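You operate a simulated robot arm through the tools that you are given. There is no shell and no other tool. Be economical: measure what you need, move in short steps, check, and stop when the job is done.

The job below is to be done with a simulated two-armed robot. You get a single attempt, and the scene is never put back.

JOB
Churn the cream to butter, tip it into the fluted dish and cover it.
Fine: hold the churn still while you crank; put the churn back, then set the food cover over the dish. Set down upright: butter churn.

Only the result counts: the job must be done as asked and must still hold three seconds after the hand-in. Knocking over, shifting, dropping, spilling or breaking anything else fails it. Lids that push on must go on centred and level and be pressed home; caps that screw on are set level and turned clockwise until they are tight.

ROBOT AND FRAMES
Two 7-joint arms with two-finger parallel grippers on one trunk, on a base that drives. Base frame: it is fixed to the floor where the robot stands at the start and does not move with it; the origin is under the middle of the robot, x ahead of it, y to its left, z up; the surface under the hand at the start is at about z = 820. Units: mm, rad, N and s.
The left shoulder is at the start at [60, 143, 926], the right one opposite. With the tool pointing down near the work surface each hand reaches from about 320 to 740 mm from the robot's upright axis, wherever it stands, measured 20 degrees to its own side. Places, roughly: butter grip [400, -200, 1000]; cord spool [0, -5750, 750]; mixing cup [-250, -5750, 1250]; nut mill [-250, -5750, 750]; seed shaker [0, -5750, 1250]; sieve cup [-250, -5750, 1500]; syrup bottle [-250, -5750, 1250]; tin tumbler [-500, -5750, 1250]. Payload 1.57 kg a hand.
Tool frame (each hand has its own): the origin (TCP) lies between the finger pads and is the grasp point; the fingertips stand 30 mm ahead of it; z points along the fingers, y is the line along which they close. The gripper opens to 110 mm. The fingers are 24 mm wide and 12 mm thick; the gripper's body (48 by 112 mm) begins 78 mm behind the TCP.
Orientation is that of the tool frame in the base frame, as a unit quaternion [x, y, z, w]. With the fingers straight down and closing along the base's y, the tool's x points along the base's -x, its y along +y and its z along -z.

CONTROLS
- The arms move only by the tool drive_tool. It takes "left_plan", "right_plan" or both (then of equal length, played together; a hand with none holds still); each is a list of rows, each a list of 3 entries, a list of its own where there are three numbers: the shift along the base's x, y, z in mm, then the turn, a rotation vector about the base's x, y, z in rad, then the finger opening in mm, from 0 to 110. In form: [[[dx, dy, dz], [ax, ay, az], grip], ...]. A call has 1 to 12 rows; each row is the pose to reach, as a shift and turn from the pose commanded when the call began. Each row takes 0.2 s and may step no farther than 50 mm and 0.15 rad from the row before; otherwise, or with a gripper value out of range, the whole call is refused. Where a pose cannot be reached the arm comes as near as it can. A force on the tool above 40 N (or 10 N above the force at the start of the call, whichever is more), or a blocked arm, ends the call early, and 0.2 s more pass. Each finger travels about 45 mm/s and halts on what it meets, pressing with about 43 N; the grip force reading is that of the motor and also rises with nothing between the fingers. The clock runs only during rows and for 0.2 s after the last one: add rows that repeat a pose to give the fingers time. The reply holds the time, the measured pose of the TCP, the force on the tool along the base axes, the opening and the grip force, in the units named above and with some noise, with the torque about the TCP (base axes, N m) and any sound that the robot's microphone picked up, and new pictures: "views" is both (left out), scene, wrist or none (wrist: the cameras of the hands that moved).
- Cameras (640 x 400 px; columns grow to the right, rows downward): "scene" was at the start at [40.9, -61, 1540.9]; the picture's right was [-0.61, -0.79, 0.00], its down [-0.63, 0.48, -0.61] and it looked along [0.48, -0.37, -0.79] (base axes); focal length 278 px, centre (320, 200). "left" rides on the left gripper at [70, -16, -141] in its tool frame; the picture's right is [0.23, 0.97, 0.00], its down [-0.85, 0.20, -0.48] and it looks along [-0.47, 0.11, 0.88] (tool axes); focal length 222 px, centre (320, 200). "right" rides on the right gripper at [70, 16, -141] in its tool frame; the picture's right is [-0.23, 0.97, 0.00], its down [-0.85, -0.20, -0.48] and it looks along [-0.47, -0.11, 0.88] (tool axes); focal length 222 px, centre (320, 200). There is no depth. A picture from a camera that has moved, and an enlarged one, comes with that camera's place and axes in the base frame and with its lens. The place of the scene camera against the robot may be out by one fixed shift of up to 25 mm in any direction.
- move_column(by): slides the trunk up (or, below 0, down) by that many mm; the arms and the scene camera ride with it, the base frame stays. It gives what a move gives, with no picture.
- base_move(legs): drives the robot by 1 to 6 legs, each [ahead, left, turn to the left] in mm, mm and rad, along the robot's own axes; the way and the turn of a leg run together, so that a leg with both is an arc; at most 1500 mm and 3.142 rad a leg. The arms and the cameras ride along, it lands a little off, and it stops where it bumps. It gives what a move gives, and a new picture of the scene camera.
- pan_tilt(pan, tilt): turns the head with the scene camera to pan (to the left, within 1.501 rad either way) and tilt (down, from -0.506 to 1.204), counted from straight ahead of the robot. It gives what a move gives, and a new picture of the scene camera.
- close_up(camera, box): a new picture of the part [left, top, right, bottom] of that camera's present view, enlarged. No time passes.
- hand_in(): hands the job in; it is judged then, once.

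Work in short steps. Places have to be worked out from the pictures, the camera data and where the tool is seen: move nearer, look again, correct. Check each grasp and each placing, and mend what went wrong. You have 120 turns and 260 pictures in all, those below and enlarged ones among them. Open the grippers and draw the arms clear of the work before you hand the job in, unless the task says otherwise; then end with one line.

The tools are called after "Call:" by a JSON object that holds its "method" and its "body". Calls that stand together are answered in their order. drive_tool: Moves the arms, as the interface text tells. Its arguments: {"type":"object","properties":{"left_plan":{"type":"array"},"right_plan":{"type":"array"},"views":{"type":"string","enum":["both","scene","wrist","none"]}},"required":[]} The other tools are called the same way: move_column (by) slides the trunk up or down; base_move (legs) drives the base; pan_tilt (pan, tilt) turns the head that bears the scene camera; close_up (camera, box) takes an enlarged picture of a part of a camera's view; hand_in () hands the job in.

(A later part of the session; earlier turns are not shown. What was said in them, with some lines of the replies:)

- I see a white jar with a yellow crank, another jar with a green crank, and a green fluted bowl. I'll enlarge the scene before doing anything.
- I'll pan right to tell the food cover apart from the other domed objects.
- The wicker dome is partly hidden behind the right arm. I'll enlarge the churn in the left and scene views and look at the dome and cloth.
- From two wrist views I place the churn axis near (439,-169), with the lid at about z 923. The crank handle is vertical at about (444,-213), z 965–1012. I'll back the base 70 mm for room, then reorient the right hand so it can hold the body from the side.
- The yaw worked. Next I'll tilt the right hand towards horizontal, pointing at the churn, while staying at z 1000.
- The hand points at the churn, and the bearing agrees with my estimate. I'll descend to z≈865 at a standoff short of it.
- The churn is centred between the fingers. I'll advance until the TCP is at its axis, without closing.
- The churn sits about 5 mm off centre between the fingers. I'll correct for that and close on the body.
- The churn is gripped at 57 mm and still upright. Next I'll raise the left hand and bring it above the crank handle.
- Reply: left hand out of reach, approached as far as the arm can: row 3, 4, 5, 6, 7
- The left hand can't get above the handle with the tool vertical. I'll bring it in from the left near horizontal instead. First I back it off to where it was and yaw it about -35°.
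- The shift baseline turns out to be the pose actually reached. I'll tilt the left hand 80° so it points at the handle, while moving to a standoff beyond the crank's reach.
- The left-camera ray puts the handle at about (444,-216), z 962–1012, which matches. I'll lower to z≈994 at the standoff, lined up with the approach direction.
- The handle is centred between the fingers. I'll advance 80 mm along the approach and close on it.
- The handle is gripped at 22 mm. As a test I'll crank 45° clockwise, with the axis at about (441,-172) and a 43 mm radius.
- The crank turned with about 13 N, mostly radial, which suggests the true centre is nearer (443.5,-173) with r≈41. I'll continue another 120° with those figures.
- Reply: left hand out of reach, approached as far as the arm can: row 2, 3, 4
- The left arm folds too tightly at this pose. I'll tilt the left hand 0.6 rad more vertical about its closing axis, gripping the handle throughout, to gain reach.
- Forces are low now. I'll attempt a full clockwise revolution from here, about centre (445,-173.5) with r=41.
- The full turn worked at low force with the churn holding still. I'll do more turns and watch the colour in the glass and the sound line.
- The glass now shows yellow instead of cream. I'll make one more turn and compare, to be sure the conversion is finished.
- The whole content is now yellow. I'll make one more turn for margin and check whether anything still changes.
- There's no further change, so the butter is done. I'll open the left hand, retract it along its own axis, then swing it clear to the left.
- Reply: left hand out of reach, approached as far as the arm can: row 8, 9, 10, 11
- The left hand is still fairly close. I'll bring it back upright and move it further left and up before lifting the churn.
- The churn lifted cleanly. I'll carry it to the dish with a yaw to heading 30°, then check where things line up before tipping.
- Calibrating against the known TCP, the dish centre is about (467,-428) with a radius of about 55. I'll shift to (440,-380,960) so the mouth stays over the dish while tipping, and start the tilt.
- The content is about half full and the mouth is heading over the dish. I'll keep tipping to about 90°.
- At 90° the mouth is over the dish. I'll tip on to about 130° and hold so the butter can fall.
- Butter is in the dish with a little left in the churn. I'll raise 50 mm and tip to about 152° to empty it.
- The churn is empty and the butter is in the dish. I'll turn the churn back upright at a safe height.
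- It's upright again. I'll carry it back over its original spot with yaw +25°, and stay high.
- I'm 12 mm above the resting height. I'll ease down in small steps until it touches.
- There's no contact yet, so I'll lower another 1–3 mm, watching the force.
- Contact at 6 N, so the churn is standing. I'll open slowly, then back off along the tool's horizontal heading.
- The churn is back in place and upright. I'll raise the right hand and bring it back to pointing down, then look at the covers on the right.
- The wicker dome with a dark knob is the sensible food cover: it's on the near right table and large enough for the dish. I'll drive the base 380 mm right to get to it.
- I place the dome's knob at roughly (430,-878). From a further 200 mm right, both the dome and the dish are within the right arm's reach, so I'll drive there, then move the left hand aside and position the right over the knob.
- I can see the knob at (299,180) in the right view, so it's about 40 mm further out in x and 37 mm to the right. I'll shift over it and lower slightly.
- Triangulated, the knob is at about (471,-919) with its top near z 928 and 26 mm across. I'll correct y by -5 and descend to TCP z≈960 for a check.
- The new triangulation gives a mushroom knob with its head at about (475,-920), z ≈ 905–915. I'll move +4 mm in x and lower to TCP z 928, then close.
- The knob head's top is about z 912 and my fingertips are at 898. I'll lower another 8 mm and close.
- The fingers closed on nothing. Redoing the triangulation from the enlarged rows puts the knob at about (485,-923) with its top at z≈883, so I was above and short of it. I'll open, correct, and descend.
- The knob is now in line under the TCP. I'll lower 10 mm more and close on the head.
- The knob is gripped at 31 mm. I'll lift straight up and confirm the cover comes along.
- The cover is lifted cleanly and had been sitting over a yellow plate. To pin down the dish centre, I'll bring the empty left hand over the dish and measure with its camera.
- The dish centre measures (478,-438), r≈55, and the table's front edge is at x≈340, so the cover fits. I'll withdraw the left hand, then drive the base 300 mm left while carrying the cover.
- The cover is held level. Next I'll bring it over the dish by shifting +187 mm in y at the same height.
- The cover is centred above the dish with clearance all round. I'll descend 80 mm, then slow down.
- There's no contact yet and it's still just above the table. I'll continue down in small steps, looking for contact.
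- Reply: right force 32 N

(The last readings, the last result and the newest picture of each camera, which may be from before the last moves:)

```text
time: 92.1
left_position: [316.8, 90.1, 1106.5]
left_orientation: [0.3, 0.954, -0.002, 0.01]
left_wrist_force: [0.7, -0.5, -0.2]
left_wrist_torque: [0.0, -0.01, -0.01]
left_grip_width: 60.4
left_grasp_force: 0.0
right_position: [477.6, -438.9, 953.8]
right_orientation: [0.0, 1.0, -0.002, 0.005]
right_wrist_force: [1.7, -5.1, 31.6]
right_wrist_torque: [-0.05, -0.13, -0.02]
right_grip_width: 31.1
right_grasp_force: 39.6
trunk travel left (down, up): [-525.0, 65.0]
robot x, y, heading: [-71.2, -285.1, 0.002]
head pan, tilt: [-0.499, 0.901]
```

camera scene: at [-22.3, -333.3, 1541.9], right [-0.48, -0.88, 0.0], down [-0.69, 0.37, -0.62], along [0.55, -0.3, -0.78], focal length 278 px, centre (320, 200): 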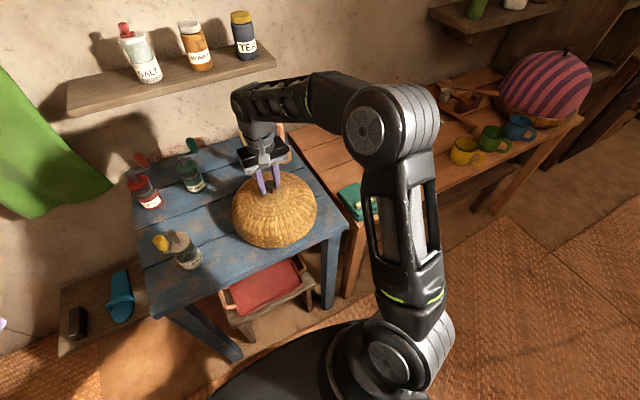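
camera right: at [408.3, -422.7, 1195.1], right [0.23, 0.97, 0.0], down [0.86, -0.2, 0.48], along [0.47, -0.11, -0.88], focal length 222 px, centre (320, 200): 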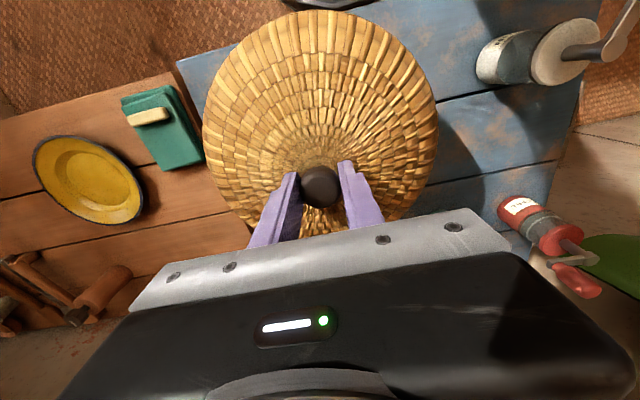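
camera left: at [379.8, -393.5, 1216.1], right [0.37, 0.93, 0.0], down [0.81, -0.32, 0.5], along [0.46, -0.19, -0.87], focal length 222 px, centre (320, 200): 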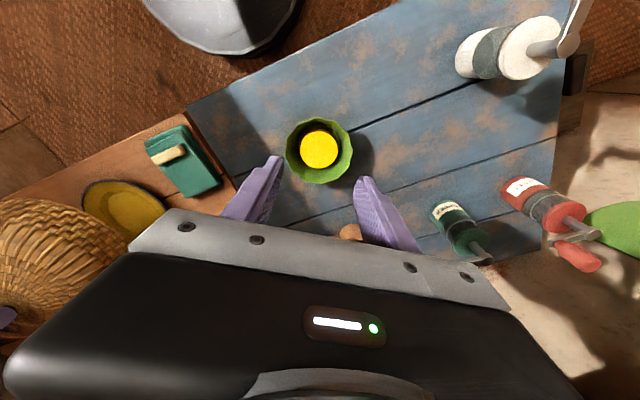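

Contact at TCP z≈954. I'll ease off to relieve the force and check that the rim sits flat on the table.

Call:
{"method": "drive_tool", "body": {"right_plan": [[[0, 0, 3], [0, 0, 0], 10], [[0, 0, 4], [0, 0, 0], 10]]}}

Call:
{"method": "close_up", "body": {"camera": "scene", "box": [190, 140, 350, 240]}}

```text
time: 92.7
left_position: [318.1, 91.1, 1104.8]
left_orientation: [0.3, 0.954, -0.003, 0.008]
left_wrist_force: [0.8, 0.0, -0.1]
left_wrist_torque: [-0.02, 0.0, 0.0]
left_grip_width: 59.9
left_grasp_force: 0.1
right_position: [476.8, -439.3, 952.3]
right_orientation: [-0.001, 1.0, -0.002, -0.001]
right_wrist_force: [5.3, -2.9, 11.9]
right_wrist_torque: [0.16, -1.05, -0.1]
right_grip_width: 30.9
right_grasp_force: 39.8
trunk travel left (down, up): [-525.0, 65.0]
robot x, y, heading: [-71.7, -284.5, 0.006]
head pan, tilt: [-0.499, 0.901]
camera scene: at [-22.8, -333.4, 1541.7], right [-0.48, -0.88, 0.0], down [-0.69, 0.37, -0.62], along [0.55, -0.3, -0.78], focal length 278 px, centre (320, 200)
camera right: at [407.8, -422.9, 1094.0], right [0.23, 0.97, 0.0], down [0.86, -0.2, 0.48], along [0.47, -0.11, -0.88], focal length 222 px, centre (320, 200)
```

scene: 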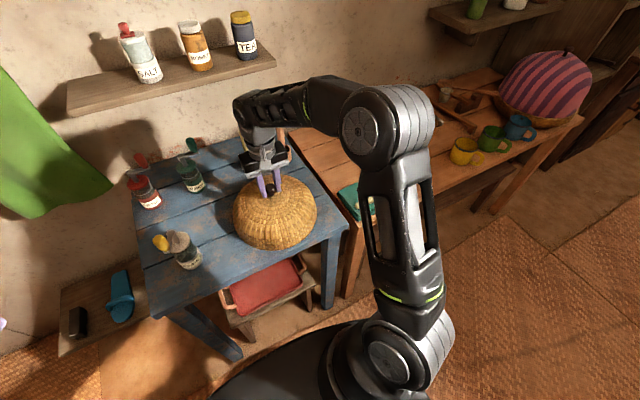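
right: 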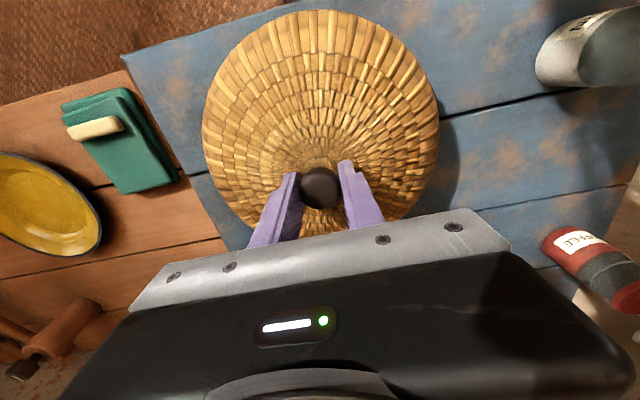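

```text
4.00 times, centred on (270, 190) of scene
camera zoom: at [-22.8, -333.4, 1541.7], right [-0.48, -0.88, 0.0], down [-0.69, 0.37, -0.62], along [0.55, -0.3, -0.78], focal length 1110 px, centre (520, 240)
```

zoom: 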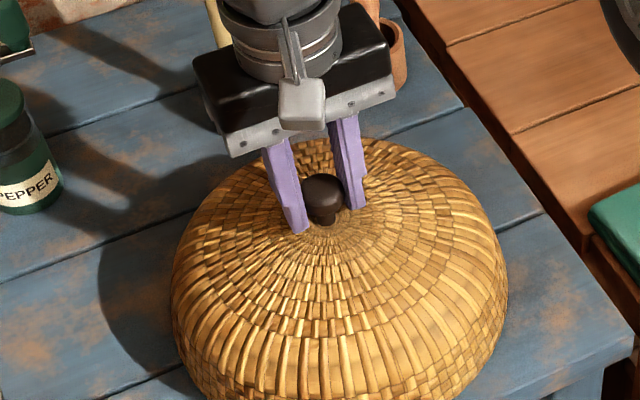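

I'll look at the front rim and shadow to confirm contact with the table.

Call:
{"method": "close_up", "body": {"camera": "scene", "box": [210, 190, 354, 280]}}

Call:
{"method": "close_up", "body": {"camera": "left", "box": [0, 60, 320, 260]}}

```text
4.44 times, centred on (282, 235) of scene
camera zoom: at [-22.8, -333.4, 1541.7], right [-0.48, -0.88, 0.0], down [-0.69, 0.37, -0.62], along [0.55, -0.3, -0.78], focal length 1234 px, centre (489, 44)
```

zoom: 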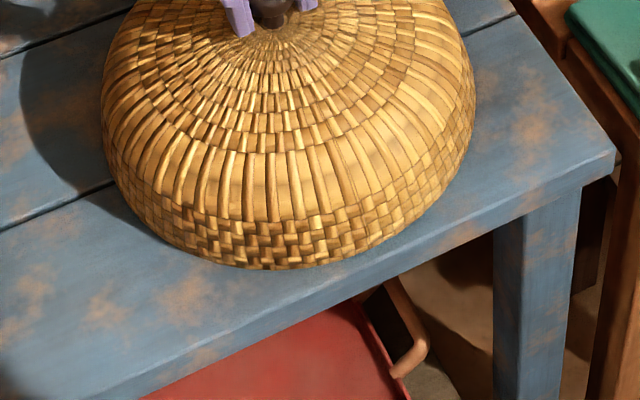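

```text
2.00 times, centred on (160, 160) of left
camera zoom: at [251.1, 118.2, 1244.9], right [0.37, 0.93, 0.0], down [0.81, -0.32, 0.5], along [0.46, -0.19, -0.87], focal length 444 px, centre (640, 280)
```

zoom: 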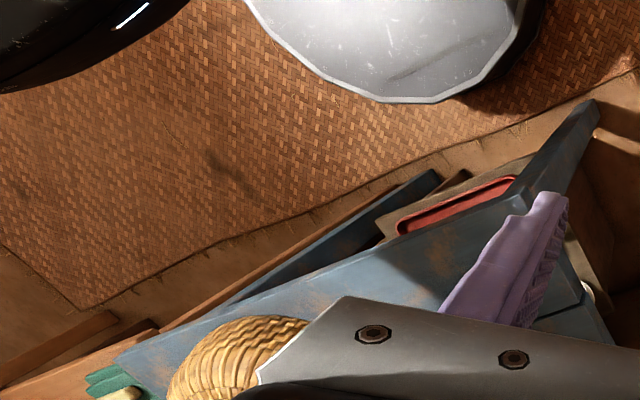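

The rim rests on the table all round, inside the front edge. I'll relieve a little more, open the fingers, and rise straight up.

Call:
{"method": "drive_tool", "body": {"right_plan": [[[0, 0, 1], [0, 0, 0], 10], [[0, 0, 1], [0, 0, 0], 36], [[0, 0, 1], [0, 0, 0], 50], [[0, 0, 1], [0, 0, 0], 60], [[0, 0, 1], [0, 0, 0], 60], [[0, 0, 15], [0, 0, 0], 60], [[0, 0, 35], [0, 0, 0], 60], [[0, 0, 60], [0, 0, 0], 60], [[0, 0, 90], [0, 0, 0], 60]]}}

Call:
{"method": "close_up", "body": {"camera": "scene", "box": [120, 120, 376, 280]}}

```text
time: 94.7
left_position: [318.6, 90.3, 1105.2]
left_orientation: [0.3, 0.954, -0.003, 0.01]
left_wrist_force: [0.3, -0.3, 0.2]
left_wrist_torque: [0.02, -0.02, 0.02]
left_grip_width: 60.2
left_grasp_force: 0.1
right_position: [477.1, -439.6, 1041.8]
right_orientation: [-0.001, 1.0, -0.002, 0.0]
right_wrist_force: [0.5, 0.5, 0.0]
right_wrist_torque: [0.0, -0.01, 0.01]
right_grip_width: 60.1
right_grasp_force: 0.0
trunk travel left (down, up): [-525.0, 65.0]
robot x, y, heading: [-70.6, -279.6, 0.0]
head pan, tilt: [-0.499, 0.901]
camera scene: at [-22.6, -333.2, 1541.9], right [-0.48, -0.88, 0.0], down [-0.69, 0.37, -0.62], along [0.55, -0.3, -0.78], focal length 278 px, centre (320, 200)
camera right: at [407.6, -422.3, 1184.2], right [0.22, 0.97, 0.0], down [0.86, -0.2, 0.48], along [0.47, -0.11, -0.88], focal length 222 px, centre (320, 200)
```

scene: 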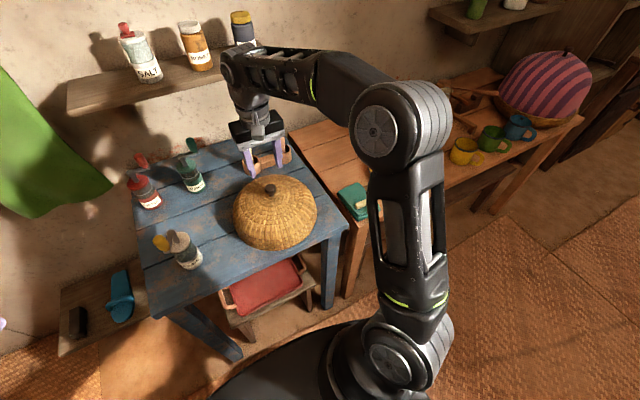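
right: 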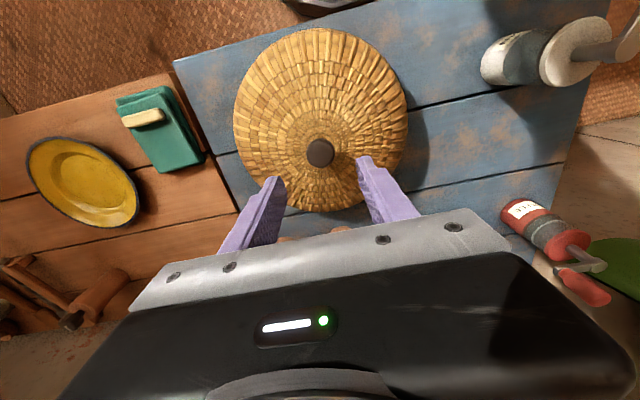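

```text
2.50 times, centred on (248, 200) of scene
camera zoom: at [-22.6, -333.2, 1541.9], right [-0.48, -0.88, 0.0], down [-0.69, 0.37, -0.62], along [0.55, -0.3, -0.78], focal length 694 px, centre (500, 200)
```

zoom: 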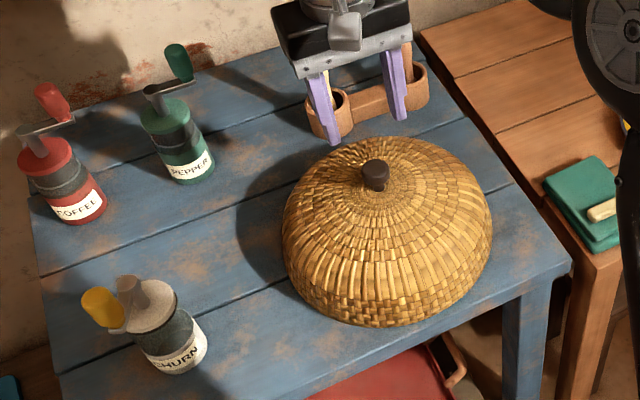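

The cover sits level over the dish and the churn stands upright in its place. I'll draw the right arm clear of the work with the gripper open.

Call:
{"method": "drive_tool", "body": {"right_plan": [[[-20, -40, 10], [0, 0, 0], 90], [[-40, -80, 20], [0, 0, 0], 110], [[-60, -120, 20], [0, 0, 0], 110], [[-80, -160, 20], [0, 0, 0], 110], [[-100, -200, 20], [0, 0, 0], 110]], "left_plan": [[[0, 0, 0], [0, 0, 0], 80], [[0, 0, 0], [0, 0, 0], 100], [[0, 0, 0], [0, 0, 0], 110], [[0, 0, 0], [0, 0, 0], 110], [[0, 0, 0], [0, 0, 0], 110]], "views": "scene"}}

Call:
{"method": "close_up", "body": {"camera": "scene", "box": [120, 120, 376, 280]}}

```text
time: 95.9
left_position: [317.8, 90.3, 1105.9]
left_orientation: [0.299, 0.954, -0.003, 0.008]
left_wrist_force: [0.0, 1.0, -0.5]
left_wrist_torque: [0.0, 0.0, -0.03]
left_grip_width: 110.2
left_grasp_force: 0.1
right_position: [377.0, -639.1, 1064.6]
right_orientation: [-0.001, 1.0, -0.001, 0.001]
right_wrist_force: [0.7, -0.1, 0.2]
right_wrist_torque: [0.03, 0.0, 0.02]
right_grip_width: 110.0
right_grasp_force: 0.1
trunk travel left (down, up): [-525.0, 65.0]
robot x, y, heading: [-69.6, -281.9, 0.006]
head pan, tilt: [-0.499, 0.901]
camera scene: at [-22.9, -334.0, 1541.9], right [-0.48, -0.88, 0.0], down [-0.69, 0.37, -0.62], along [0.55, -0.3, -0.78], focal length 278 px, centre (320, 200)
```

scene: 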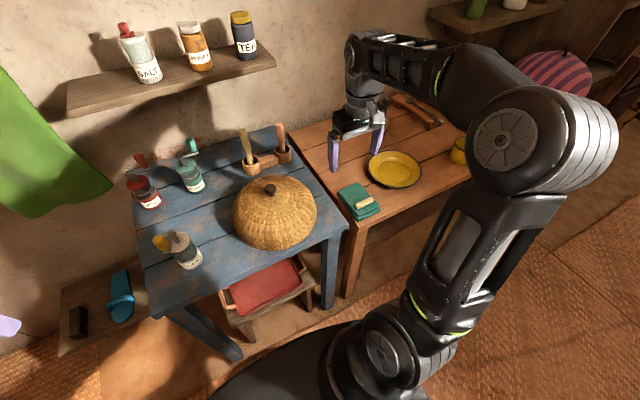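

```text
2.50 times, centred on (248, 200) of scene
camera zoom: at [-22.9, -334.0, 1541.9], right [-0.48, -0.88, 0.0], down [-0.69, 0.37, -0.62], along [0.55, -0.3, -0.78], focal length 694 px, centre (500, 200)
```

zoom: 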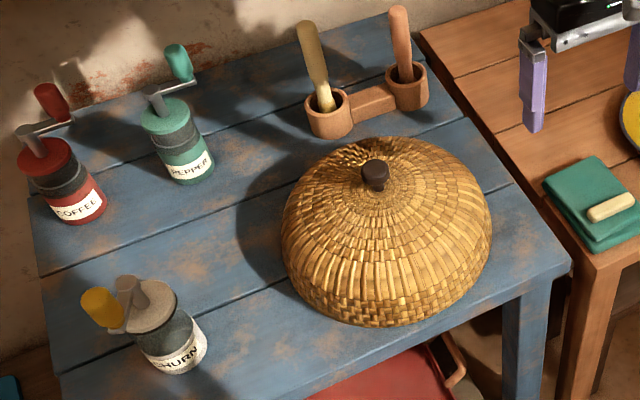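

Everything is in place: the butter is in the covered dish, the churn is upright in its spot, and both arms are clear with open grippers. I'm handing in.

Call:
{"method": "hand_in", "body": {}}

```text
The job is handed in.
```

The cream is churned to butter and tipped into the fluted dish, the churn is back upright in its place, and the wicker food cover is set over the dish; the job is handed in.
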